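You operate a simulated robot arm through the tools that you are given. There is no shell and no other tool. Be economical: measure what you need, move in short steps, check, and stop when the job is done.

You run a simulated robot arm. Do the job below in one go: nothing can be reset, and whatever is moved stays where it is left.

Task
Wipe the red brush on the wet pad, cover the white pot, shut the slide and lock the turntable.
Fine: stand the brush back. Set down upright: red brush.
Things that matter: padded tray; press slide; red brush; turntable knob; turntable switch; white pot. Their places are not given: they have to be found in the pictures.

It is judged by the outcome, as a careful person would: the job done as asked, and still so three seconds after it is handed in. It fails if anything else is knocked over, pushed out of place, dropped, spilled or broken. A push-on lid holds only when it is set on centred and level and pressed home; a screw cap is set on level and turned clockwise until tight.

Robot
A 7-joint arm with a two-finger parallel gripper, fixed in place. Base frame: the origin is at the foot of the arm, x ahead of it, y to its left, z up; the work surface is at about z = 0. Readings come in mm, degrees, newtons and seconds.
With the tool pointing down near the work surface it reaches from about 220 to 580 mm from the base axis. Its first joint turns from -66.0 to 66.0 degrees. Payload 2.5 kg.
The tool frame sits at the grasp point between the pads (the TCP): z along the fingers, y along the line on which they close. The tips reach 23 mm beyond it. The gripper opens to 94 mm. The fingers are 38 mm wide and 10 mm thick; the gripper's body (54 by 96 mm) begins 39 mm behind the TCP.
Orientation is that of the tool frame in the base frame, as a unit quaternion [w, x, y, z]. With the fingers straight down and closing along the base's y, the tool's x points along the base's -x, its y along +y and its z along -z.

Tools
- The arm moves only by the tool arm_command. Its argument "deltas" is a list of rows, each an object of numbers (a shift or turn left out is 0, a gripper value left out holds the last): "dx", "dy", "dz": the shift along the base's x, y, z in mm; "ax", "ay", "az": the turn, a rotation vector about the base's x, y, z in degrees. In form: [{"dx": .., "dy": .., "dz": .., "ax": .., "ay": .., "az": ..}, ...]. A call has 1 to 20 rows; each row is the pose to reach, as a shift and turn from the pose commanded when the call began. "claw" is the gripper command, from -1 (shut) to 1 (fully open), values between in proportion, set as the call begins (left out, the last holds). Rows are played at 5 a second. More than 50 mm and 8.6 degrees between two rows, or a gripper value outside its range, and nothing of the call is played. A pose out of reach is approached as far as the arm can. The call stops where the force on the tool passes 90 N (or 10 N more than at its start, if that is more) or the arm is blocked; 0.2 s more then pass. Each finger travels about 108 mm/s and halts on what it meets, pressing with about 35 N; the grip force reading is that of the motor and also rises with nothing between the fingers. The clock runs only during rows and for 0.2 s after the last one: add rows that repeat a pose to give the fingers time. The reply holds the time, the measured pose of the TCP, the force on the tool along the base axes, the opening and the grip force, in the units named above and with some noise, with the torque about the TCP (base axes, N m) and any sound that the robot's microphone picked up.
- Cameras (640 x 400 px; columns grow to the right, rows downward): "scene" is fixed at [104.9, -398.6, 549.3]; the picture's right is [0.93, -0.37, 0.00], its down [-0.20, -0.49, -0.85] and it looks along [0.31, 0.79, -0.53] (base axes); focal length 334 px, centre (320, 200). "wrist" rides on the gripper at [86, 16, -74] in the tool frame; the picture's right is [-0.18, 0.98, 0.00], its down [-0.58, -0.11, -0.81] and it looks along [-0.79, -0.15, 0.59] (tool axes); focal length 243 px, centre (320, 200).
- capture(camera): a new picture of that camera. The clock stands still meanwhile.
- pixel_to_xyz(camera, pixels): for up to 12 pixels [column, row] of the newest picture of that camera ("zoom" is the newest enlarged one), the place [x, y, z] in the base frame of the surface seen there, good to about 3 mm. The clock stands still meanwhile.
- zoom(camera, box): a new picture of the part [left, top, right, bottom] of that camera's present view, enlarged. The clock stands still meanwhile.
- job_done(): hands the job in; it is judged then, once.

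Go step by step. Measure first, check grasps and placings, and put right what went wrong. The budget is 80 turns and 46 pictures, counting those below and the enlarged ones. Unless the task says otherwise, let go and move clear before handing in, and close with one line.

The tools are called after "Emit:" as a command line: name --argument value ..., lists and objects as JSON in quotes. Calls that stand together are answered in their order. arm_command: Moves the arm, as the interface text tells. Its arguments: {"type":"object","properties":{"deltas":{"type":"array","items":{"type":"object","properties":{"dx":{"type":"number"},"dy":{"type":"number"},"dz":{"type":"number"},"ax":{"type":"number"},"ay":{"type":"number"},"az":{"type":"number"}}}},"claw":{"type":"number"}},"required":["deltas"]} The other tools are called the same way: capture (camera) takes a picture; pixel_to_xyz (camera, pixels) gives the place of the surface under pixels of a picture; zoom (camera, box) takes an enlarged picture of a part of a camera's view; job_done () hands the job in.

At the start:

```text
clock: 0.0
tool_pos: [320.7, 200.0, 315.3]
tool_rot: [0.0, 0.001, 1.0, 0.001]
contact_force: [-0.3, 0.1, 0.7]
wrist_torque: [0.02, -0.04, 0.01]
gripper_width: 94.1
finger_force: 0.1
```

scene: 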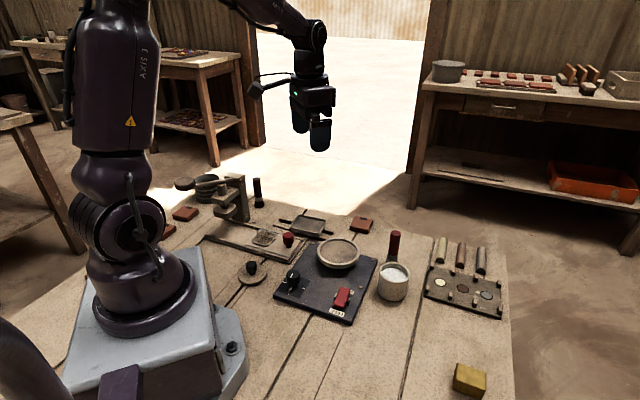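
wrist: 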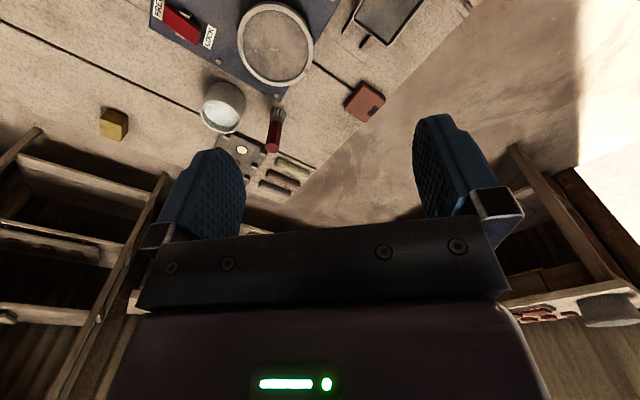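

The pictures show a turntable box with a red switch (342,298), white pot (393,282), red brush (394,243) and a slide press (265,238). I'll zoom for detail.

Emit:
zoom --camera "scene" --box '[160, 160, 340, 300]'

Emit:
zoom --camera "scene" --box '[270, 200, 520, 360]'

```text
2.86 times, centred on (250, 230) of scene
```

zoom: 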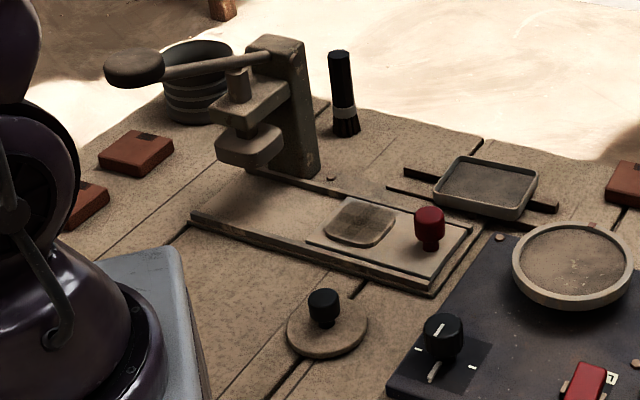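

```text
2.50 times, centred on (395, 280) of scene
```

zoom: 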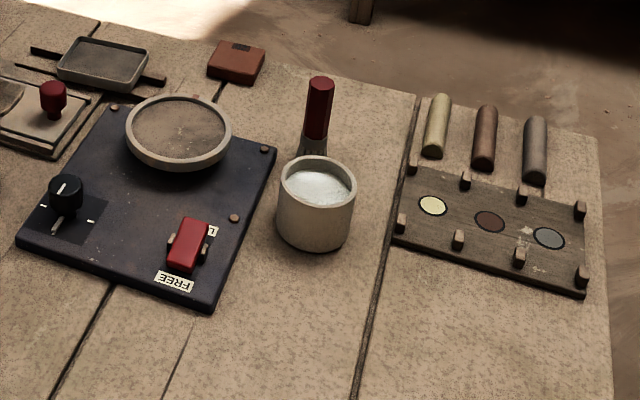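

The lid with black knob sits at about (250,270), and the switch is labelled FREE near and LOCK beyond. I'll measure the main points.

Emit:
pixel_to_xyz --camera "zoom" --pixels '[[320, 84], [312, 140], [318, 165], [282, 190], [355, 190], [318, 250], [188, 228], [184, 260], [100, 62], [66, 182], [178, 130], [60, 220]]'

Emit:
pixel_to_xyz --camera "scene" --pixels '[[251, 264], [251, 269], [240, 276], [262, 279], [288, 235], [289, 243], [264, 238], [308, 225], [308, 236], [297, 222], [322, 225], [282, 260]]'

Emit:
zoom --camera "wrist" --box '[90, 0, 450, 225]'

```text
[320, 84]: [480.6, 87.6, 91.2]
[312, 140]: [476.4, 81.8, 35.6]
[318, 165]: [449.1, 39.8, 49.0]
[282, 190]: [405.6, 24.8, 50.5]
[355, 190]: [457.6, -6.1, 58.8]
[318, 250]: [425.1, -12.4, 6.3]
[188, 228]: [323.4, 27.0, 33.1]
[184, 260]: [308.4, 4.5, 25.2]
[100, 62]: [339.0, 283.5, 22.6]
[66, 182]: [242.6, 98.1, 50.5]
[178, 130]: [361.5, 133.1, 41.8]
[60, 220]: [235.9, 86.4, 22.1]
```

```text
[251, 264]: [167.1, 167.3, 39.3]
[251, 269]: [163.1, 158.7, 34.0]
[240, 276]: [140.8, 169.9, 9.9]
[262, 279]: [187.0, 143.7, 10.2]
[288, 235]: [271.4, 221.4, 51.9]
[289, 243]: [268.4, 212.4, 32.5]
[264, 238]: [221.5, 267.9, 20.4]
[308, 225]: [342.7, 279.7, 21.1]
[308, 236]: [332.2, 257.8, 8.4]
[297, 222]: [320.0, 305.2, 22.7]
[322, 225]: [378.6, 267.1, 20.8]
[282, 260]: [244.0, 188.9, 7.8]
```

```text
1.78 times, centred on (270, 112) of wrist
```

zoom: 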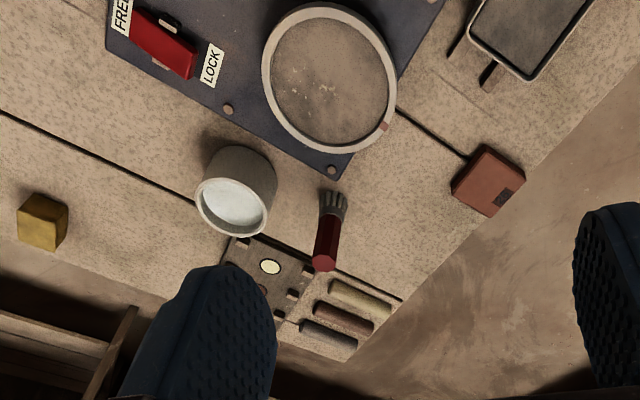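

The lid is near (165,157), the pot near (430,12), the brush near (478,85). I'll look more closely at the turntable controls and measure the slide corners.

Emit:
zoom --camera "scene" --box '[270, 250, 370, 330]'

Emit:
pixel_to_xyz --camera "scene" --pixels '[[205, 236], [288, 261], [302, 241], [247, 244], [285, 256], [299, 239], [258, 230], [228, 221], [236, 206], [222, 205], [236, 222], [184, 184]]'

Emit:
zoom --camera "scene" --box '[200, 200, 340, 290]'

```text
5.00 times, centred on (320, 290) of scene
```

zoom: 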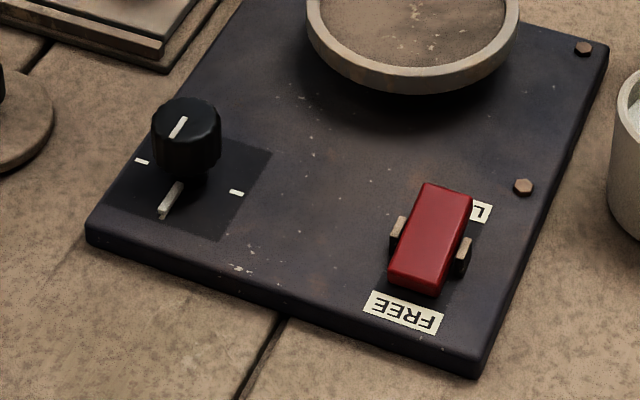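

```text
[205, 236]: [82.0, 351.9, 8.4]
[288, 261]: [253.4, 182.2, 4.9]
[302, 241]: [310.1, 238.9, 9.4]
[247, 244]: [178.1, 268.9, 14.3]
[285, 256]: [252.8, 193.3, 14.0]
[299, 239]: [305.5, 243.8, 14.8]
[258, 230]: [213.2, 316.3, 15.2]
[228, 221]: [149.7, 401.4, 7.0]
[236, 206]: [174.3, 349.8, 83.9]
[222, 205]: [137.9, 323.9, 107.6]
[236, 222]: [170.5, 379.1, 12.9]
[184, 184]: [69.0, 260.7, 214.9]
```

```text
4.44 times, centred on (270, 245) of scene
```

zoom: 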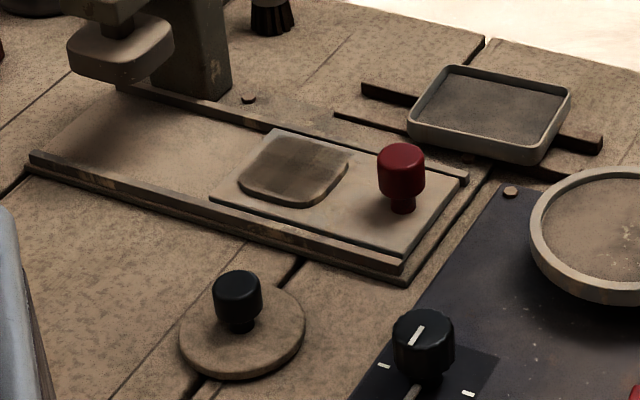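

The switch sits FREE-side down (near end low), so LOCK, the far end, needs pressing. The slide runs along (-0.7,+0.7) towards the press. I'll start with the brush by hovering above it.

Emit:
arm_command --deltas '[{"dx": 27, "dy": -19, "dz": -20}, {"dx": 54, "dy": -38, "dz": -40}, {"dx": 81, "dy": -58, "dz": -65}, {"dx": 108, "dy": -78, "dz": -90}, {"dx": 133, "dy": -97, "dz": -115}, {"dx": 157, "dy": -115, "dz": -135}, {"dx": 157, "dy": -115, "dz": -135}]' --claw 0.2

Emit:
capture --camera "wrist"

Emit:
zoom --camera "scene" --box '[340, 150, 460, 310]'

```text
clock: 1.6
tool_pos: [477.5, 84.3, 181.1]
tool_rot: [0.0, -0.001, 1.0, -0.001]
contact_force: [-0.7, -0.5, 0.2]
wrist_torque: [-0.02, 0.0, 0.01]
gripper_width: 56.4
finger_force: 0.0
```

```text
38 pictures are left
```

wrist: 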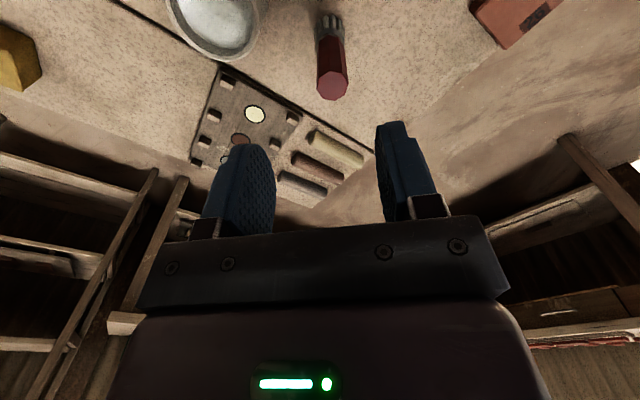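

```text
2.50 times, centred on (400, 230) of scene
```

zoom: 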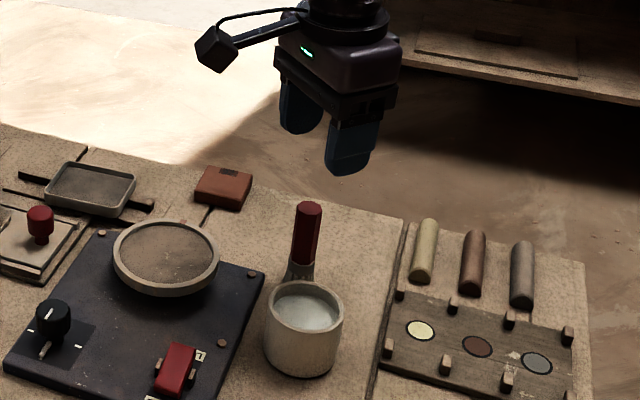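

Emit:
pixel_to_xyz --camera "wrist" --pixels '[[333, 86], [333, 97], [320, 84], [346, 84], [330, 55], [331, 25], [214, 30], [170, 15], [258, 15], [214, 55]]'

Emit:
pixel_to_xyz --camera "zoom" --pixels '[[309, 208], [300, 270], [90, 190], [20, 177], [148, 205], [305, 310], [268, 310], [341, 310], [303, 288]]'

```text
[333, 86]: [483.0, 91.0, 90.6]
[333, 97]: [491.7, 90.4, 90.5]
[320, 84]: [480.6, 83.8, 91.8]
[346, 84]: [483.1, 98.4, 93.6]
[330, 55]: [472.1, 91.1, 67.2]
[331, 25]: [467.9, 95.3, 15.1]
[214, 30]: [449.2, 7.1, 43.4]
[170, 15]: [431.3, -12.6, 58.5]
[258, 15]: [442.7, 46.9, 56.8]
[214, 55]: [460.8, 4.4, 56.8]
```

```text
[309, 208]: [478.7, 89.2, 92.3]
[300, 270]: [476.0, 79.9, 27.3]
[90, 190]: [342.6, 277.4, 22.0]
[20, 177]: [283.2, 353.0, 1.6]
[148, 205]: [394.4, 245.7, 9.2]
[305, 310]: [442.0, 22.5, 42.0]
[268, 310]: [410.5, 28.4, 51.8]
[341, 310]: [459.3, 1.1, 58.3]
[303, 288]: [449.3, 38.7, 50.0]
```

The brush axis is at about (481,90), top z 92 (wrist px (333,86)). I'll descend to z≈68 and close.

Emit:
arm_command --deltas '[{"dx": 3.5, "dy": 5.7, "dz": -40}, {"dx": 3.5, "dy": 5.7, "dz": -80}, {"dx": 3.5, "dy": 5.7, "dz": -113}, {"dx": 3.5, "dy": 5.7, "dz": -113}]'

Emit:
arm_command --deltas '[{"dz": 0}, {"dz": 0}, {"dz": 0}, {"dz": 0}]' --claw -1

Emit:
capture --camera "wrist"

```text
clock: 2.6
tool_pos: [481.7, 91.6, 67.7]
tool_rot: [0.0, 0.0, 1.0, 0.0]
contact_force: [-0.7, -0.4, -0.1]
wrist_torque: [-0.01, 0.01, 0.0]
gripper_width: 56.5
finger_force: 0.1
```

```text
clock: 3.6
tool_pos: [480.1, 91.2, 67.2]
tool_rot: [0.0, 0.0, 1.0, 0.0]
contact_force: [-0.4, 0.0, -0.1]
wrist_torque: [0.02, 0.01, -0.02]
gripper_width: 22.2
finger_force: 35.3
```

```text
36 pictures are left
```

wrist: 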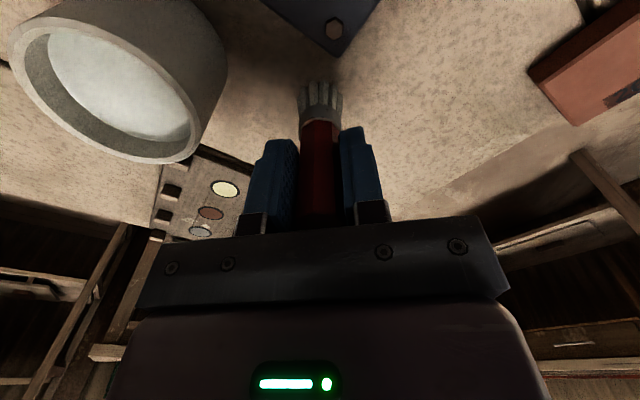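

Grip holds at 22 mm on the brush. Lifting and carrying it to above the tray at about (341,279).

Emit:
arm_command --deltas '[{"dz": 15}, {"dz": 45}, {"dz": 75}, {"dx": -20, "dy": 27, "dz": 75}, {"dx": -40, "dy": 54, "dz": 75}, {"dx": -60, "dy": 81, "dz": 75}, {"dx": -80, "dy": 108, "dz": 75}, {"dx": -100, "dy": 135, "dz": 75}, {"dx": -120, "dy": 161, "dz": 75}, {"dx": -140, "dy": 187, "dz": 75}, {"dx": -140, "dy": 187, "dz": 75}]'

Emit:
capture --camera "wrist"

Emit:
zoom --camera "scene" --box '[230, 130, 390, 270]'

```text
clock: 6.0
tool_pos: [338.6, 279.2, 140.4]
tool_rot: [-0.001, 0.0, 1.0, 0.0]
contact_force: [-0.1, 0.4, -0.8]
wrist_torque: [-0.01, 0.0, -0.01]
gripper_width: 22.6
finger_force: 34.8
```

```text
35 pictures are left
```

wrist: 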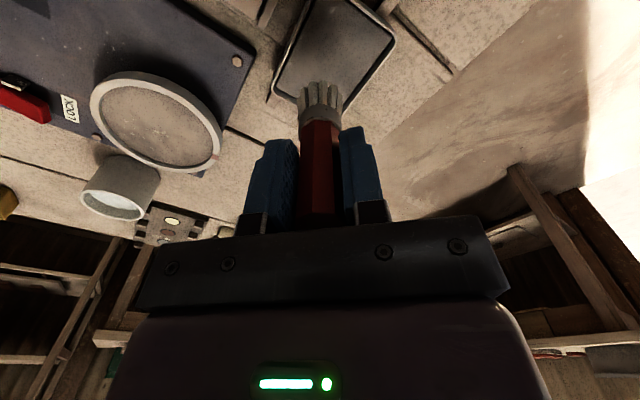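

```text
2.86 times, centred on (310, 200) of scene
```

zoom: 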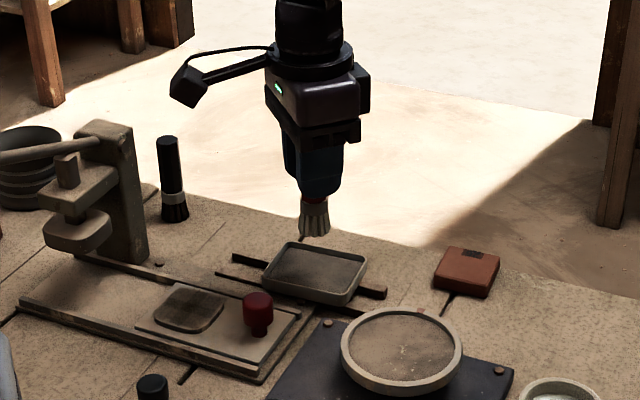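

The brush hangs straight and the tray lies below it (zoom px (317,270)). I'll measure its rim and pad.

Emit:
pixel_to_xyz --camera "zoom" --pixels '[[290, 243], [366, 262], [349, 300], [263, 278], [317, 270], [300, 275], [335, 270], [315, 225], [240, 258], [378, 292]]'

Emit:
pixel_to_xyz --camera "wrist" --pixels '[[280, 92], [393, 45], [315, 3], [330, 50], [345, 75], [320, 88]]'

```text
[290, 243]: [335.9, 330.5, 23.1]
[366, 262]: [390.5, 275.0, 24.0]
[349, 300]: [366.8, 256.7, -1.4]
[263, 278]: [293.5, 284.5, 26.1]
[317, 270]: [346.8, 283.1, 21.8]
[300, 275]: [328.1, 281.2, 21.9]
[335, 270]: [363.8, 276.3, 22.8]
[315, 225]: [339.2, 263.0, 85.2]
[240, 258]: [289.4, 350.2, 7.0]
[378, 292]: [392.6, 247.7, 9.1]
```

```text
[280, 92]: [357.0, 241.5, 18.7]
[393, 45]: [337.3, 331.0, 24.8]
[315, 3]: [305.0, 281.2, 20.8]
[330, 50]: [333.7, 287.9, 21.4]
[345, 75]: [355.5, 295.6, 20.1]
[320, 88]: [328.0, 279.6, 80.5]
```

Tray centre is about (343,283), long axis along (0.7,-0.7), pad z≈21.5. I'll lower to a few mm above one end of the pad.

Emit:
arm_command --deltas '[{"dx": -7, "dy": 13, "dz": -20}, {"dx": -7, "dy": 13, "dz": -40}, {"dx": -7, "dy": 13, "dz": -48}, {"dx": -7, "dy": 13, "dz": -50}, {"dx": -7, "dy": 13, "dz": -50}]'

Emit:
zoom --camera "scene" --box '[260, 170, 360, 250]'

```text
clock: 7.2
tool_pos: [333.9, 290.5, 91.7]
tool_rot: [0.0, 0.0, 1.0, 0.0]
contact_force: [-0.3, 0.1, 0.2]
wrist_torque: [0.02, -0.04, 0.03]
gripper_width: 22.4
finger_force: 35.1
```

```text
5.00 times, centred on (310, 210) of scene
```

zoom: 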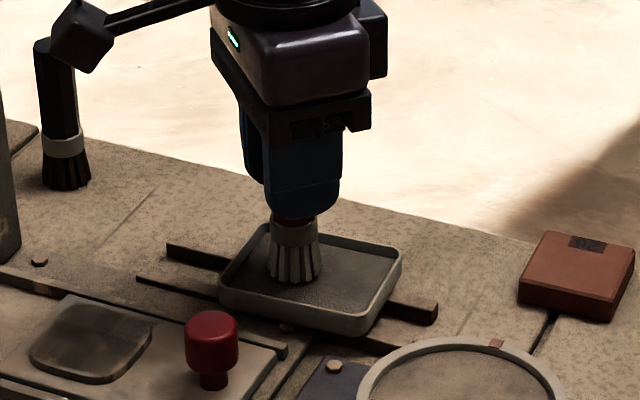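

The bristles hover just over the pad (px (295,275)). Lowering gently until contact shows.

Emit:
arm_command --deltas '[{"dz": -1}, {"dz": -2}, {"dz": -3}, {"dz": -3}]'

```text
clock: 8.2
tool_pos: [335.2, 290.8, 89.7]
tool_rot: [0.001, 0.001, 1.0, 0.0]
contact_force: [-1.4, -1.1, 9.5]
wrist_torque: [-0.17, 0.1, -0.02]
gripper_width: 22.4
finger_force: 35.1
```

Contact at 9.5 N. I'll ease off 1 mm and wipe back and forth along the tray's long axis.

Emit:
arm_command --deltas '[{"dz": 1}, {"dx": 5, "dy": -5, "dz": 1}, {"dx": 10, "dy": -10, "dz": 1}, {"dx": 15, "dy": -15, "dz": 1}, {"dx": 20, "dy": -20, "dz": 1}, {"dx": 20, "dy": -20, "dz": 1}]'

Emit:
zoom --camera "scene" --box '[260, 170, 360, 250]'

```text
clock: 9.6
tool_pos: [353.2, 270.0, 89.9]
tool_rot: [-0.001, 0.001, 1.0, 0.0]
contact_force: [0.6, -0.5, 0.2]
wrist_torque: [-0.01, 0.0, -0.02]
gripper_width: 22.6
finger_force: 35.1
```

```text
5.00 times, centred on (310, 210) of scene
```

zoom: 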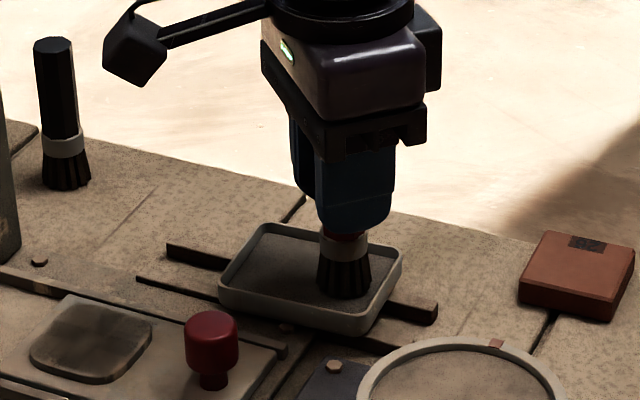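

The bristles have gone dark (wet) and the tray hasn't moved, but contact faded late in the stroke. I'll make two more strokes 0.8 mm lower.

Emit:
arm_command --deltas '[{"dz": -0.8}, {"dx": -5, "dy": 5, "dz": -0.8}, {"dx": -10, "dy": 10, "dz": -0.8}, {"dx": -15, "dy": 15, "dz": -0.8}, {"dx": -20, "dy": 20, "dz": -0.8}, {"dx": -15, "dy": 15, "dz": -0.8}, {"dx": -10, "dy": 10, "dz": -0.8}, {"dx": -5, "dy": 5, "dz": -0.8}, {"dx": 0, "dy": 0, "dz": -0.8}]'

Emit:
zoom --camera "scene" --box '[260, 170, 360, 250]'

```text
clock: 11.6
tool_pos: [353.8, 272.3, 89.2]
tool_rot: [0.0, 0.0, 1.0, 0.0]
contact_force: [-1.7, 2.1, 6.2]
wrist_torque: [0.11, 0.21, 0.0]
gripper_width: 22.5
finger_force: 35.5
```

```text
5.00 times, centred on (310, 210) of scene
```

zoom: 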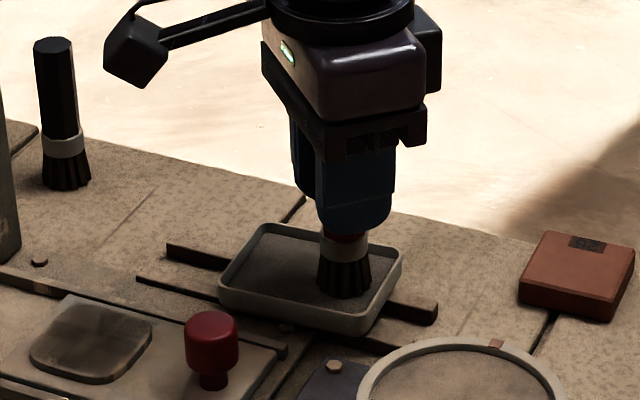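

Wiping is done with ~6 N on the pad. Returning the brush to its original place, first to just above the table.

Emit:
arm_command --deltas '[{"dz": 20}, {"dz": 53}, {"dx": 21, "dy": -30, "dz": 53}, {"dx": 42, "dy": -60, "dz": 53}, {"dx": 63, "dy": -90, "dz": 53}, {"dx": 84, "dy": -120, "dz": 53}, {"dx": 105, "dy": -150, "dz": 53}, {"dx": 127, "dy": -180, "dz": 53}, {"dx": 127, "dy": -180, "dz": 53}, {"dx": 127, "dy": -180, "dz": 20}, {"dx": 127, "dy": -180, "dz": -10}, {"dx": 127, "dy": -180, "dz": -18}, {"dx": 127, "dy": -180, "dz": -18}]'

Emit:
arm_command --deltas '[{"dz": -1}, {"dz": -2}, {"dz": -3}, {"dz": -3}]'

```text
clock: 14.4
tool_pos: [480.1, 90.6, 71.4]
tool_rot: [0.0, 0.0, 1.0, 0.0]
contact_force: [-0.3, -0.4, 0.1]
wrist_torque: [0.0, 0.01, 0.01]
gripper_width: 22.3
finger_force: 34.9
```

```text
clock: 15.4
tool_pos: [481.3, 92.3, 69.1]
tool_rot: [0.0, 0.001, 1.0, 0.0]
contact_force: [0.7, -0.1, 0.0]
wrist_torque: [0.02, -0.03, 0.04]
gripper_width: 22.4
finger_force: 34.7
```

Emit:
arm_command --deltas '[{"dz": -0.7}, {"dz": -1.4}, {"dz": -1.4}]'

Emit:
zoom --camera "scene" --box '[350, 190, 450, 270]'

```text
clock: 16.2
tool_pos: [482.2, 91.8, 67.9]
tool_rot: [0.001, -0.001, 1.0, 0.001]
contact_force: [-8.1, -0.8, 23.4]
wrist_torque: [-0.04, 0.46, -0.08]
gripper_width: 22.3
finger_force: 35.2
```

```text
5.00 times, centred on (400, 230) of scene
```

zoom: 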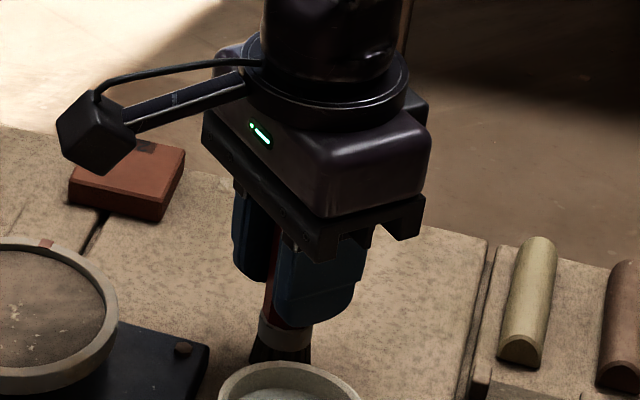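

The brush stands on the table with 23 N; I'll ease 0.6 mm, then open and rise clear.

Emit:
arm_command --deltas '[{"dz": 0.7}, {"dz": 0.7}]'

Emit:
arm_command --deltas '[{"dz": 0}, {"dz": 0}, {"dz": 0}]' --claw 0.2

Emit:
arm_command --deltas '[{"dz": 30}, {"dz": 70}, {"dz": 110}, {"dz": 110}]'

Emit:
capture --camera "wrist"

Emit:
zoom --camera "scene" --box '[270, 200, 430, 330]'

```text
clock: 16.8
tool_pos: [481.5, 91.2, 67.7]
tool_rot: [0.002, 0.0, 1.0, 0.001]
contact_force: [-0.3, 2.5, 17.4]
wrist_torque: [0.14, -0.01, -0.03]
gripper_width: 22.2
finger_force: 35.5
```

```text
clock: 17.6
tool_pos: [480.1, 90.7, 67.3]
tool_rot: [-0.001, 0.0, 1.0, 0.0]
contact_force: [0.8, 0.0, -0.6]
wrist_torque: [0.02, -0.03, 0.0]
gripper_width: 56.6
finger_force: 0.1
```

```text
clock: 18.6
tool_pos: [481.0, 91.5, 180.4]
tool_rot: [0.0, 0.001, 1.0, 0.0]
contact_force: [0.5, -0.2, -0.3]
wrist_torque: [0.03, 0.03, 0.01]
gripper_width: 56.5
finger_force: 0.0
```

```text
29 pictures are left
```

wrist: 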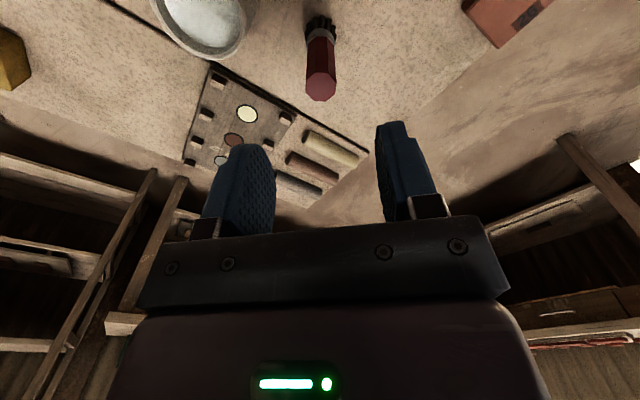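

```text
3.08 times, centred on (350, 265) of scene
```

zoom: 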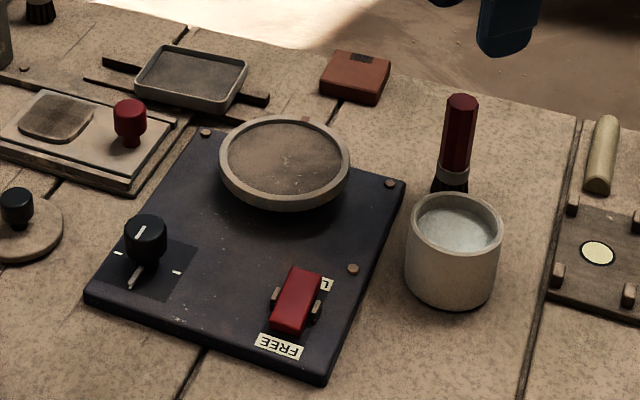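

Brush stands upright with darkened bristles at its old spot. Next the switch: measure the rocker ends, pot rim and lid more precisely.

Emit:
pixel_to_xyz --camera "zoom" --pixels '[[293, 268], [319, 274], [306, 273], [273, 322], [303, 330], [297, 297], [454, 195], [412, 230], [500, 230], [16, 190], [16, 232], [62, 228]]'

Emit:
pixel_to_xyz --camera "wrist" --pixels '[[157, 15], [244, 18], [200, 57], [205, 61], [240, 45], [170, 42], [320, 87], [333, 18]]'

```text
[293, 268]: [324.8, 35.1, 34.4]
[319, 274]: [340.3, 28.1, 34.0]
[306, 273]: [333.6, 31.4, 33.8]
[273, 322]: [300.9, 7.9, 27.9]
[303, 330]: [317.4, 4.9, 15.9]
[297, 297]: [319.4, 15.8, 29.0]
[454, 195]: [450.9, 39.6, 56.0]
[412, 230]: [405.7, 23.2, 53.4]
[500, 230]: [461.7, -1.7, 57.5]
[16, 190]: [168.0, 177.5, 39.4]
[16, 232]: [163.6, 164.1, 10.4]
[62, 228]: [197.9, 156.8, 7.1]
```

```text
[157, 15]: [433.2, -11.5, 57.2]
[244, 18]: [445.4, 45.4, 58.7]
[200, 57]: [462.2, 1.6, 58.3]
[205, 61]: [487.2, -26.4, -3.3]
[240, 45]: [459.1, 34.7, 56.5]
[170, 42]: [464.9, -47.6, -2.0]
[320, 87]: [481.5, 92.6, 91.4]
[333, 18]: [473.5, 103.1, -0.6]
```

Rocker centre is about (320,19), its far LOCK end at (332,32,34). I'll close the fingers, turn -41° to align across the rocker and hover over the LOCK end.

Emit:
arm_command --deltas '[{"dx": -25, "dy": -10, "az": -7}, {"dx": -50, "dy": -20, "az": -14}, {"dx": -75, "dy": -30, "az": -21}, {"dx": -100, "dy": -40, "az": -28}, {"dx": -125, "dy": -50, "az": -35}, {"dx": -150.5, "dy": -61, "az": -41.5}, {"dx": -150.5, "dy": -61, "dz": -45, "az": -41.5}, {"dx": -150.5, "dy": -61, "dz": -90, "az": -41.5}, {"dx": -150.5, "dy": -61, "dz": -110, "az": -41.5}, {"dx": -150.5, "dy": -61, "dz": -110, "az": -41.5}]' --claw -1

Emit:
zoom --camera "scene" --box '[290, 230, 390, 330]'

Emit:
capture --camera "wrist"

```text
clock: 20.8
tool_pos: [330.0, 31.5, 66.6]
tool_rot: [0.0, 0.354, 0.935, 0.001]
contact_force: [0.2, 0.6, 0.0]
wrist_torque: [0.02, 0.02, 0.01]
gripper_width: 0.1
finger_force: 34.9
```

```text
4.00 times, centred on (340, 280) of scene
```

zoom: 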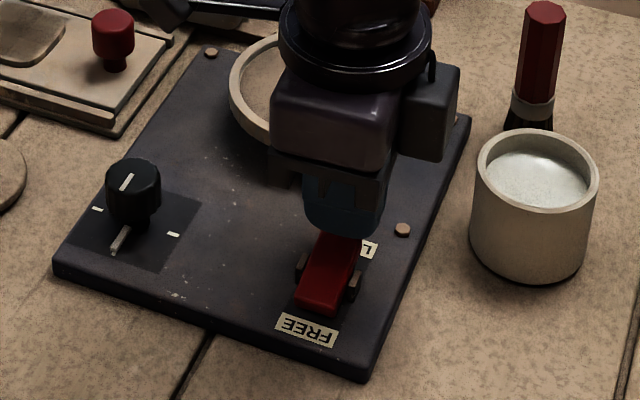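

```text
26 pictures are left
```

wrist: 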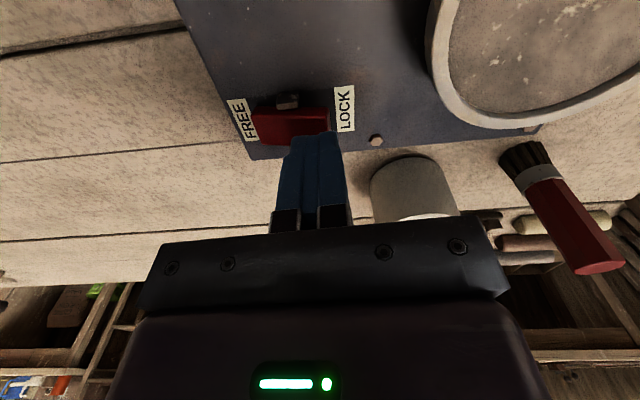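

The fingers are above the LOCK end of the rocker (wrist px (315,140)). Pressing down in small steps.

Emit:
arm_command --deltas '[{"dz": -5}, {"dz": -8}, {"dz": -10}, {"dz": -12}, {"dz": -14}, {"dz": -16}]'

Emit:
capture --camera "wrist"

```text
clock: 22.2
tool_pos: [330.7, 30.2, 51.3]
tool_rot: [0.0, 0.354, 0.935, -0.001]
contact_force: [-1.8, 0.3, 2.6]
wrist_torque: [0.01, 0.07, 0.02]
gripper_width: 0.1
finger_force: 35.0
```

```text
25 pictures are left
```

wrist: 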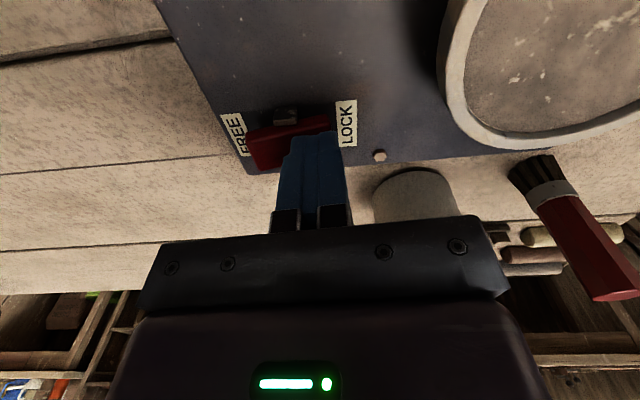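

Rocker has moved but force is still low (2.6 N) and no click yet. I'll press further until it stops.

Emit:
arm_command --deltas '[{"dz": -1.5}, {"dz": -3}, {"dz": -4.5}, {"dz": -4.5}]'

```text
clock: 22.9
tool_pos: [331.5, 30.7, 51.5]
tool_rot: [-0.001, 0.356, 0.934, 0.0]
contact_force: [-3.4, -0.1, 17.4]
wrist_torque: [0.01, 0.39, 0.04]
gripper_width: 0.1
finger_force: 34.7
stopped in row 3: the force on the tool passed its limit at 97 N (the readings are from after the stop); the commanded pose is now the measured one
```

It bottomed out firmly (97 N peak). Lifting to check the rocker.

Emit:
arm_command --deltas '[{"dz": 40}, {"dz": 80}, {"dz": 120}, {"dz": 120}]'

Emit:
zoom --camera "scene" --box '[270, 230, 390, 330]'

```text
clock: 23.9
tool_pos: [327.5, 30.3, 171.6]
tool_rot: [-0.001, 0.355, 0.935, 0.0]
contact_force: [0.3, -0.3, 0.3]
wrist_torque: [-0.01, 0.03, -0.03]
gripper_width: 0.1
finger_force: 34.7
```

```text
4.00 times, centred on (330, 280) of scene
```

zoom: 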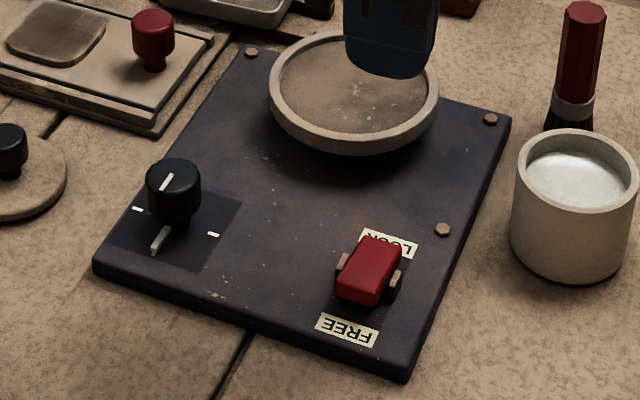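

The rocker now rests LOCK-side down. Next the slide; I'll examine the press clearance around its path.

Emit:
zoom --camera "scene" --box '[170, 165, 310, 270]'

```text
3.81 times, centred on (240, 218) of scene
```

zoom: 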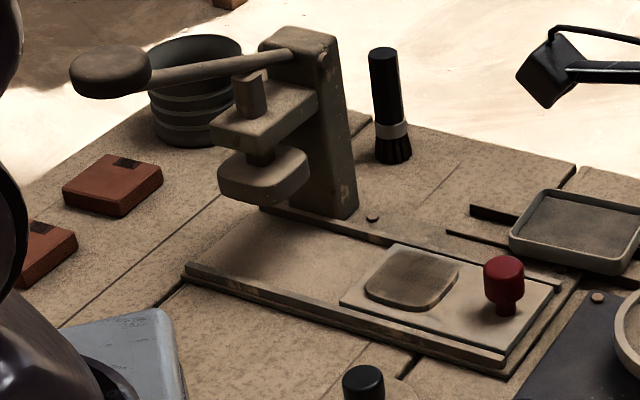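

Emit:
pixel_to_xyz --camera "zoom" --pixels '[[220, 190], [262, 203], [308, 172], [265, 172], [215, 135], [317, 95], [150, 75], [290, 55], [265, 120], [504, 258], [505, 288], [345, 215]]'

Emit:
pixel_to_xyz --camera "zoom" --pixels '[[410, 275], [186, 268], [502, 365], [556, 290], [342, 303], [395, 247], [260, 210], [482, 262], [525, 262], [503, 305]]'

```text
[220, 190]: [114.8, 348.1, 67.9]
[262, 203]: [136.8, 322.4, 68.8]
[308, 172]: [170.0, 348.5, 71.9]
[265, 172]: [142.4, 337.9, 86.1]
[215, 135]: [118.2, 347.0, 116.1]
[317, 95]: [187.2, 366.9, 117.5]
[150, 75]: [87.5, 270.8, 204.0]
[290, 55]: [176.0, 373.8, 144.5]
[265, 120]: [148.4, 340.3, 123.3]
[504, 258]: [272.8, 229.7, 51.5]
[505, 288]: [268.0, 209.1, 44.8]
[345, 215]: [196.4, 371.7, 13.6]
```

```text
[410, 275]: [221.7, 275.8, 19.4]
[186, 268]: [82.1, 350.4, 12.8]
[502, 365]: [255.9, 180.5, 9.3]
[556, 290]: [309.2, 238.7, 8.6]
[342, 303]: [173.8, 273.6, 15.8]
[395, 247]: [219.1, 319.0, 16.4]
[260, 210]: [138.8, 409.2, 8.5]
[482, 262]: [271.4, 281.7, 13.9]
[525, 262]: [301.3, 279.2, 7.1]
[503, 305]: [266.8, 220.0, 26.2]
```

Clearances: the press head begins about 50 mm beyond the knob's expected final place, so I'll push the knob from behind with closed fingers, finger thickness along the push. Moving behind the knob with a +86.5° turn.

Emit:
arm_command --deltas '[{"dx": -4, "dy": 15, "az": 8}, {"dx": -8, "dy": 30, "az": 16}, {"dx": -12, "dy": 45, "az": 24}, {"dx": -16, "dy": 60, "az": 32}, {"dx": -20, "dy": 75, "az": 40}, {"dx": -24, "dy": 90, "az": 48}, {"dx": -28, "dy": 105, "az": 56}, {"dx": -32, "dy": 120, "az": 64}, {"dx": -35, "dy": 140, "az": 72}, {"dx": -38, "dy": 155, "az": 80}, {"dx": -40, "dy": 168, "az": 86.5}, {"dx": -40, "dy": 168, "dz": -40, "az": 86.5}, {"dx": -40, "dy": 168, "dz": -80, "az": 86.5}, {"dx": -40, "dy": 168, "dz": -80, "az": 86.5}]' --claw -1

Emit:
zoom --camera "scene" --box '[200, 165, 340, 280]'

Emit:
capture --camera "wrist"

```text
clock: 26.9
tool_pos: [292.3, 197.6, 91.9]
tool_rot: [-0.001, -0.383, 0.924, 0.0]
contact_force: [-0.9, -1.2, 0.4]
wrist_torque: [-0.02, 0.0, 0.0]
gripper_width: 0.1
finger_force: 35.3
```

```text
3.48 times, centred on (270, 222) of scene
```

zoom: 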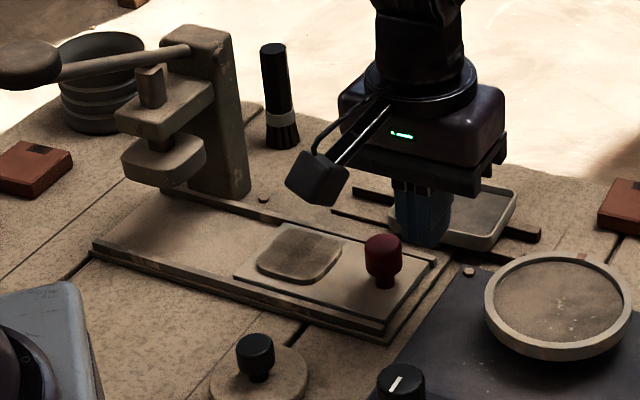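

```text
21 pictures are left
```

wrist: 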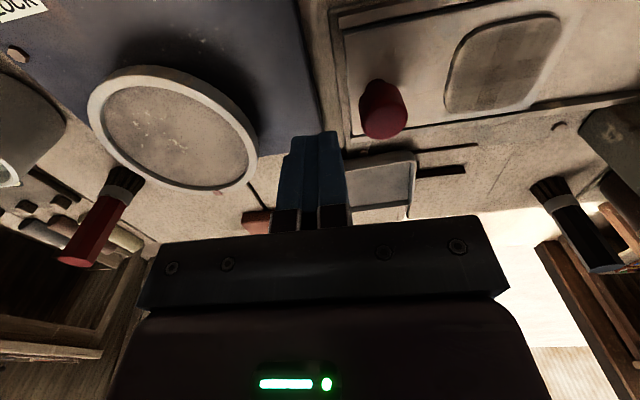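

Fingers are behind the knob. Quick knob position check from the wrist view (px (385,110)).

Emit:
pixel_to_xyz --camera "wrist" --pixels '[[385, 122], [363, 118], [407, 118], [385, 136], [378, 90]]'

Emit:
arm_command --deltas '[{"dz": -20}, {"dz": -40}, {"dz": -40}]'

```text
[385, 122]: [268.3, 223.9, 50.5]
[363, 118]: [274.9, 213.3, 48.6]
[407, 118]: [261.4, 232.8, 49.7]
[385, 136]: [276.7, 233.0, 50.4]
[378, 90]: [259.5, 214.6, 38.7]
```

```text
clock: 27.7
tool_pos: [290.0, 198.3, 51.6]
tool_rot: [0.0, -0.384, 0.923, 0.0]
contact_force: [0.5, -0.1, -0.1]
wrist_torque: [0.01, 0.02, 0.01]
gripper_width: 0.1
finger_force: 35.1
```

Knob centre ≈ (268,222), in line. Pushing the slide gently along (-0.7,+0.7).

Emit:
arm_command --deltas '[{"dx": -5, "dy": 5}, {"dx": -9, "dy": 9}, {"dx": -13, "dy": 13}, {"dx": -17, "dy": 17}, {"dx": -21, "dy": 21}, {"dx": -25, "dy": 25}, {"dx": -29, "dy": 29}, {"dx": -33, "dy": 33}, {"dx": -37, "dy": 37}, {"dx": -41, "dy": 41}]'

Emit:
zoom --camera "scene" --box '[200, 165, 340, 280]'

```text
clock: 29.9
tool_pos: [250.4, 239.1, 51.8]
tool_rot: [-0.001, -0.381, 0.924, -0.001]
contact_force: [-0.2, 0.6, 0.4]
wrist_torque: [0.01, 0.01, 0.03]
gripper_width: 0.0
finger_force: 35.1
```

```text
3.48 times, centred on (270, 222) of scene
```

zoom: 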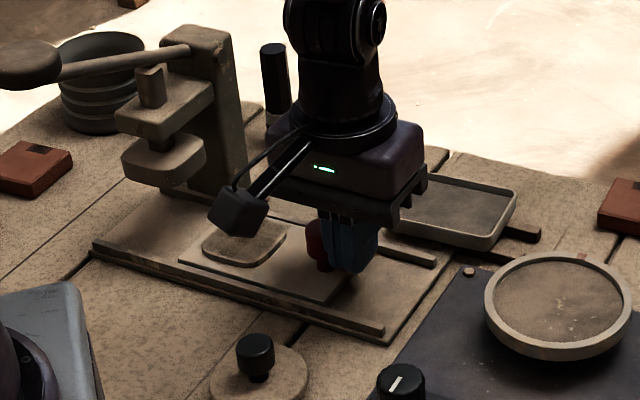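

The slide moves freely. Continuing another ~50 mm.

Emit:
arm_command --deltas '[{"dx": -4, "dy": 4}, {"dx": -8, "dy": 8}, {"dx": -12, "dy": 12}, {"dx": -16, "dy": 16}, {"dx": -20, "dy": 20}, {"dx": -24, "dy": 24}, {"dx": -28, "dy": 28}, {"dx": -32, "dy": 32}, {"dx": -35, "dy": 35}]'

Emit:
zoom --camera "scene" --box '[160, 150, 300, 265]'

```text
clock: 31.9
tool_pos: [214.9, 274.6, 51.1]
tool_rot: [-0.001, -0.382, 0.924, 0.0]
contact_force: [0.2, 0.0, -0.4]
wrist_torque: [0.0, -0.03, 0.02]
gripper_width: 0.0
finger_force: 35.0
```

```text
3.48 times, centred on (230, 208) of scene
```

zoom: 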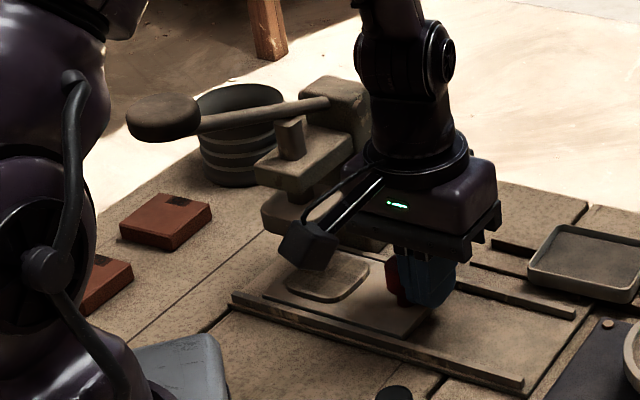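

Still free, with ~50 mm to the press head. Continuing slowly until it stops.

Emit:
arm_command --deltas '[{"dx": -2, "dy": 2}, {"dx": -4, "dy": 4}, {"dx": -6, "dy": 6}, {"dx": -8, "dy": 8}, {"dx": -10, "dy": 10}, {"dx": -12, "dy": 12}, {"dx": -14, "dy": 14}]'

Emit:
zoom --camera "scene" --box '[160, 150, 300, 265]'

```text
clock: 33.5
tool_pos: [205.7, 283.5, 51.6]
tool_rot: [-0.001, -0.377, 0.926, -0.006]
contact_force: [22.7, -36.0, 17.0]
wrist_torque: [0.16, 0.06, -0.08]
gripper_width: 0.1
finger_force: 35.2
```

```text
3.48 times, centred on (230, 208) of scene
```

zoom: 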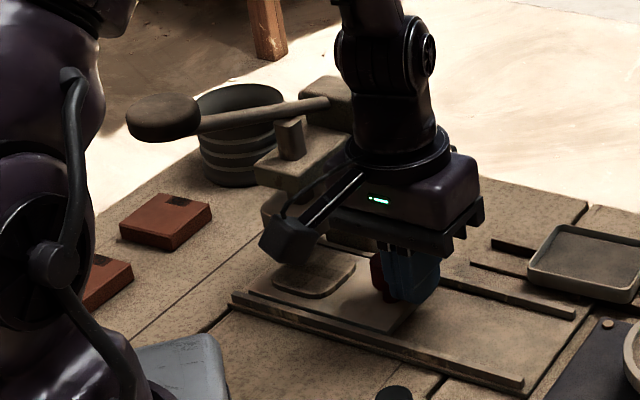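

It stopped with 43 N at s≈55, about where the pad aligns under the press. I'll back off and rise, then verify it's the slide's end.

Emit:
arm_command --deltas '[{"dx": 14, "dy": -14}, {"dx": 35, "dy": -35}, {"dx": 60, "dy": -60}, {"dx": 60, "dy": -60, "dz": 40}, {"dx": 60, "dy": -60, "dz": 80}, {"dx": 90, "dy": -90, "dz": 100}, {"dx": 90, "dy": -90, "dz": 100}]'

Emit:
zoom --camera "scene" --box '[160, 150, 300, 265]'

```text
clock: 35.1
tool_pos: [290.5, 198.6, 151.8]
tool_rot: [-0.001, -0.382, 0.924, 0.0]
contact_force: [0.8, -0.4, -0.4]
wrist_torque: [-0.02, 0.01, 0.01]
gripper_width: 0.0
finger_force: 34.9
```

```text
3.48 times, centred on (230, 208) of scene
```

zoom: 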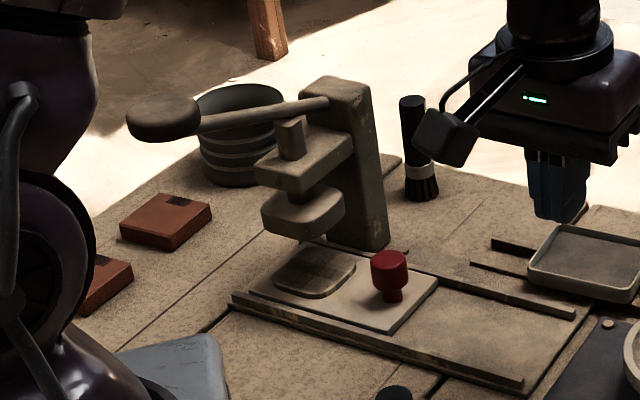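

The slide is near the base's far end; I'll measure whether it has room left.

Emit:
pixel_to_xyz --camera "zoom" --pixels '[[252, 291], [234, 293], [300, 242], [392, 330], [436, 282], [314, 272], [390, 258], [232, 300], [262, 210], [300, 236], [344, 212]]'

Emit:
zoom --camera "scene" --box '[200, 200, 270, 250]'

```text
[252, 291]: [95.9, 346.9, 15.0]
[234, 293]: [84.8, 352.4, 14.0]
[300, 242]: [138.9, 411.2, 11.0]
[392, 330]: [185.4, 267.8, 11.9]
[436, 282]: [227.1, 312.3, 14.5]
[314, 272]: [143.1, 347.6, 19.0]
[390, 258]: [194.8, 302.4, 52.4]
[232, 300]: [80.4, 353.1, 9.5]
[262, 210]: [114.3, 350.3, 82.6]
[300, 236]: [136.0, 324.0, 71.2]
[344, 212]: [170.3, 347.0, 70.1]
```

```text
8.00 times, centred on (235, 225) of scene
```

zoom: 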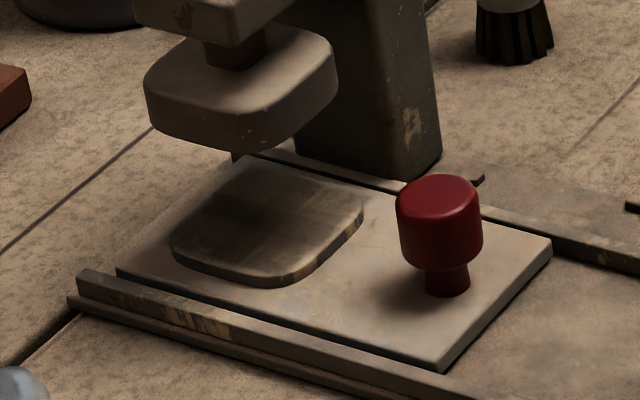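

The clay block is centred under the press pad ((143,348) vs (142,352)) and the knob met a firm stop, so the slide is shut. Next the lid: hovering near it with the gripper turned back to 0°.

Emit:
arm_command --deltas '[{"dx": -17, "dy": -6, "az": -7.5}, {"dx": -34, "dy": -12, "az": -15}, {"dx": -51, "dy": -18, "az": -22.5}, {"dx": -68, "dy": -24, "az": -30}, {"dx": -85, "dy": -30, "az": -37.5}, {"dx": -100, "dy": -36, "az": -45}, {"dx": -100, "dy": -36, "az": -45}]' --claw 0

Emit:
capture --camera "wrist"

Emit:
zoom --camera "scene" --box '[200, 210, 320, 310]'

```text
clock: 36.7
tool_pos: [189.8, 162.0, 150.6]
tool_rot: [0.0, 0.002, 1.0, -0.001]
contact_force: [-0.1, -0.2, 0.1]
wrist_torque: [-0.01, 0.01, 0.01]
gripper_width: 46.7
finger_force: 0.0
```

```text
15 pictures are left
```

wrist: 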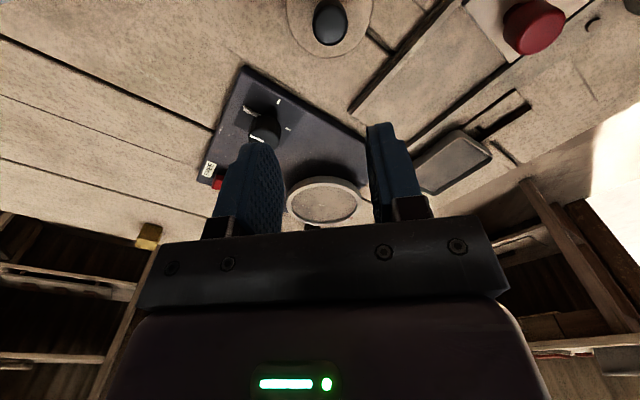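

```text
4.00 times, centred on (260, 260) of scene
```

zoom: 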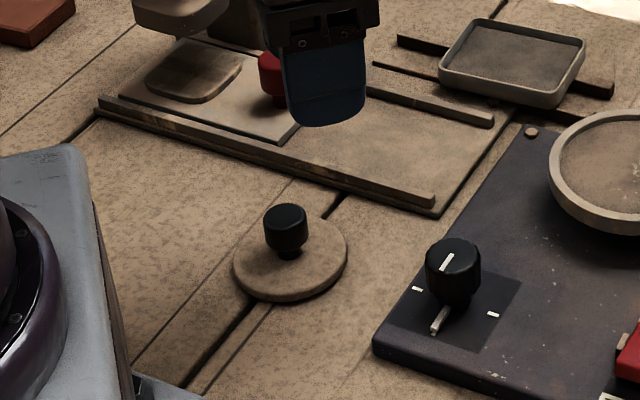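

Emit:
pixel_to_xyz --camera "wrist" --pixels '[[331, 22], [331, 40], [331, 3], [314, 22], [347, 22], [290, 20], [371, 20], [329, 57]]'

Emit:
pixel_to_xyz --camera "zoom" --pixels '[[286, 212], [267, 218], [306, 218], [234, 262], [346, 250], [290, 300], [320, 222], [286, 235], [286, 295]]'

```text
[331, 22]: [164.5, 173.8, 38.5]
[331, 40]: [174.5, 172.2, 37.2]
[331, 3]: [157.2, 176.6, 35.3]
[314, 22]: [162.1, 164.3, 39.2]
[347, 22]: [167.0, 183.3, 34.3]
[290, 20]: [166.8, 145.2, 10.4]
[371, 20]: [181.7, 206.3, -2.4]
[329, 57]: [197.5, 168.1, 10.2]
```

```text
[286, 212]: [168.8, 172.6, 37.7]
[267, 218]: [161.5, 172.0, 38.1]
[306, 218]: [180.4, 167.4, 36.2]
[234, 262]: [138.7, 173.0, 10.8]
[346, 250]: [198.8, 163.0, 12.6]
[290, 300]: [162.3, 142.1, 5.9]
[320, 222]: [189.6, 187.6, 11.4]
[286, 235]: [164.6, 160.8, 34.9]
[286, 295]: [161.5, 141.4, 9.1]
```

Lid knob centre ≈ (167,172), top z 38; lid rim radius ≈30. Descending to z≈36 and gripping it.

Emit:
arm_command --deltas '[{"dx": -23, "dy": 9.7}, {"dx": -23, "dy": 9.7, "dz": -45}, {"dx": -23, "dy": 9.7, "dz": -85}, {"dx": -23, "dy": 9.7, "dz": -105}, {"dx": -23, "dy": 9.7, "dz": -114}, {"dx": -23, "dy": 9.7, "dz": -114}]'

Emit:
capture --camera "scene"

```text
clock: 38.1
tool_pos: [168.8, 171.0, 38.1]
tool_rot: [-0.001, 0.001, 1.0, 0.0]
contact_force: [0.6, -0.5, -0.3]
wrist_torque: [0.0, 0.01, 0.0]
gripper_width: 47.0
finger_force: 0.0
```

```text
13 pictures are left
```

scene: 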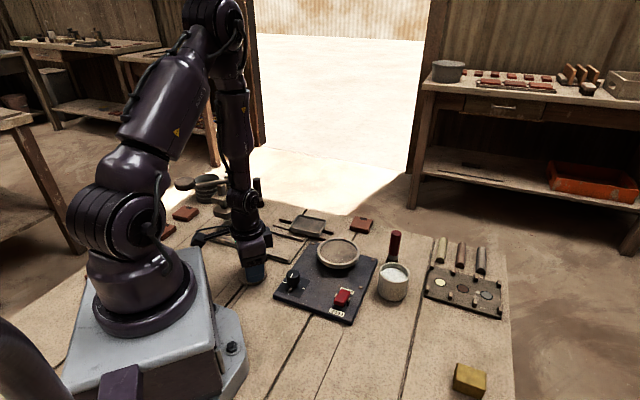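

Good position; lowering 3 mm more and closing on the knob.

Emit:
arm_command --deltas '[{"dz": -3}, {"dz": -3}]'

Emit:
arm_command --deltas '[{"dz": 0}, {"dz": 0}, {"dz": 0}, {"dz": 0}]' --claw -1

Emit:
arm_command --deltas '[{"dz": 15}, {"dz": 45}, {"dz": 85}, {"dz": 110}, {"dz": 110}]'

Emit:
capture --camera "wrist"

```text
clock: 38.7
tool_pos: [168.1, 170.3, 33.4]
tool_rot: [-0.001, 0.001, 1.0, 0.0]
contact_force: [0.5, 0.9, 0.3]
wrist_torque: [0.0, 0.0, -0.03]
gripper_width: 47.0
finger_force: 0.0
```

```text
clock: 39.7
tool_pos: [168.2, 170.8, 35.2]
tool_rot: [0.0, 0.002, 1.0, -0.001]
contact_force: [-0.4, -0.7, 0.4]
wrist_torque: [0.04, -0.02, 0.02]
gripper_width: 22.2
finger_force: 35.2
```

```text
clock: 40.9
tool_pos: [169.2, 173.6, 144.9]
tool_rot: [-0.001, -0.001, 1.0, -0.001]
contact_force: [-0.4, -0.5, -0.9]
wrist_torque: [0.03, 0.0, 0.0]
gripper_width: 22.3
finger_force: 34.6
```

```text
12 pictures are left
```

wrist: 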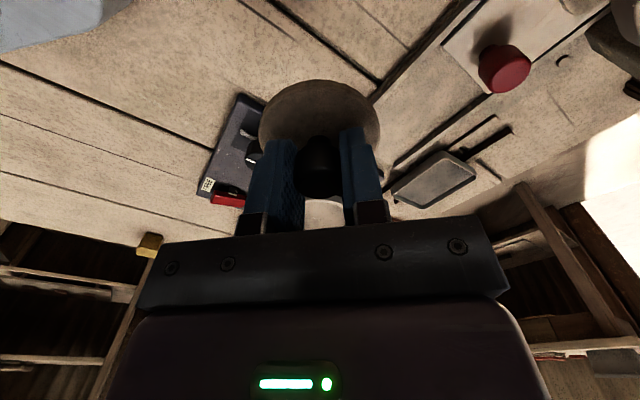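

Lid is lifted, level. I'll measure its rim relative to the TCP.

Emit:
pixel_to_xyz --camera "wrist" --pixels '[[262, 122], [377, 124], [318, 83], [285, 92], [350, 90], [262, 135], [378, 138], [320, 140], [300, 100]]'

```text
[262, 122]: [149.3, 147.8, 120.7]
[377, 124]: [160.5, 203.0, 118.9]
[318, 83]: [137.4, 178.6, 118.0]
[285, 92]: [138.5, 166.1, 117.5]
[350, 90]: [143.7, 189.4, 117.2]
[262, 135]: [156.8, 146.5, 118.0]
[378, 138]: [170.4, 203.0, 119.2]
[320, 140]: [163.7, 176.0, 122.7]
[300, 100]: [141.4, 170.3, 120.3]
```

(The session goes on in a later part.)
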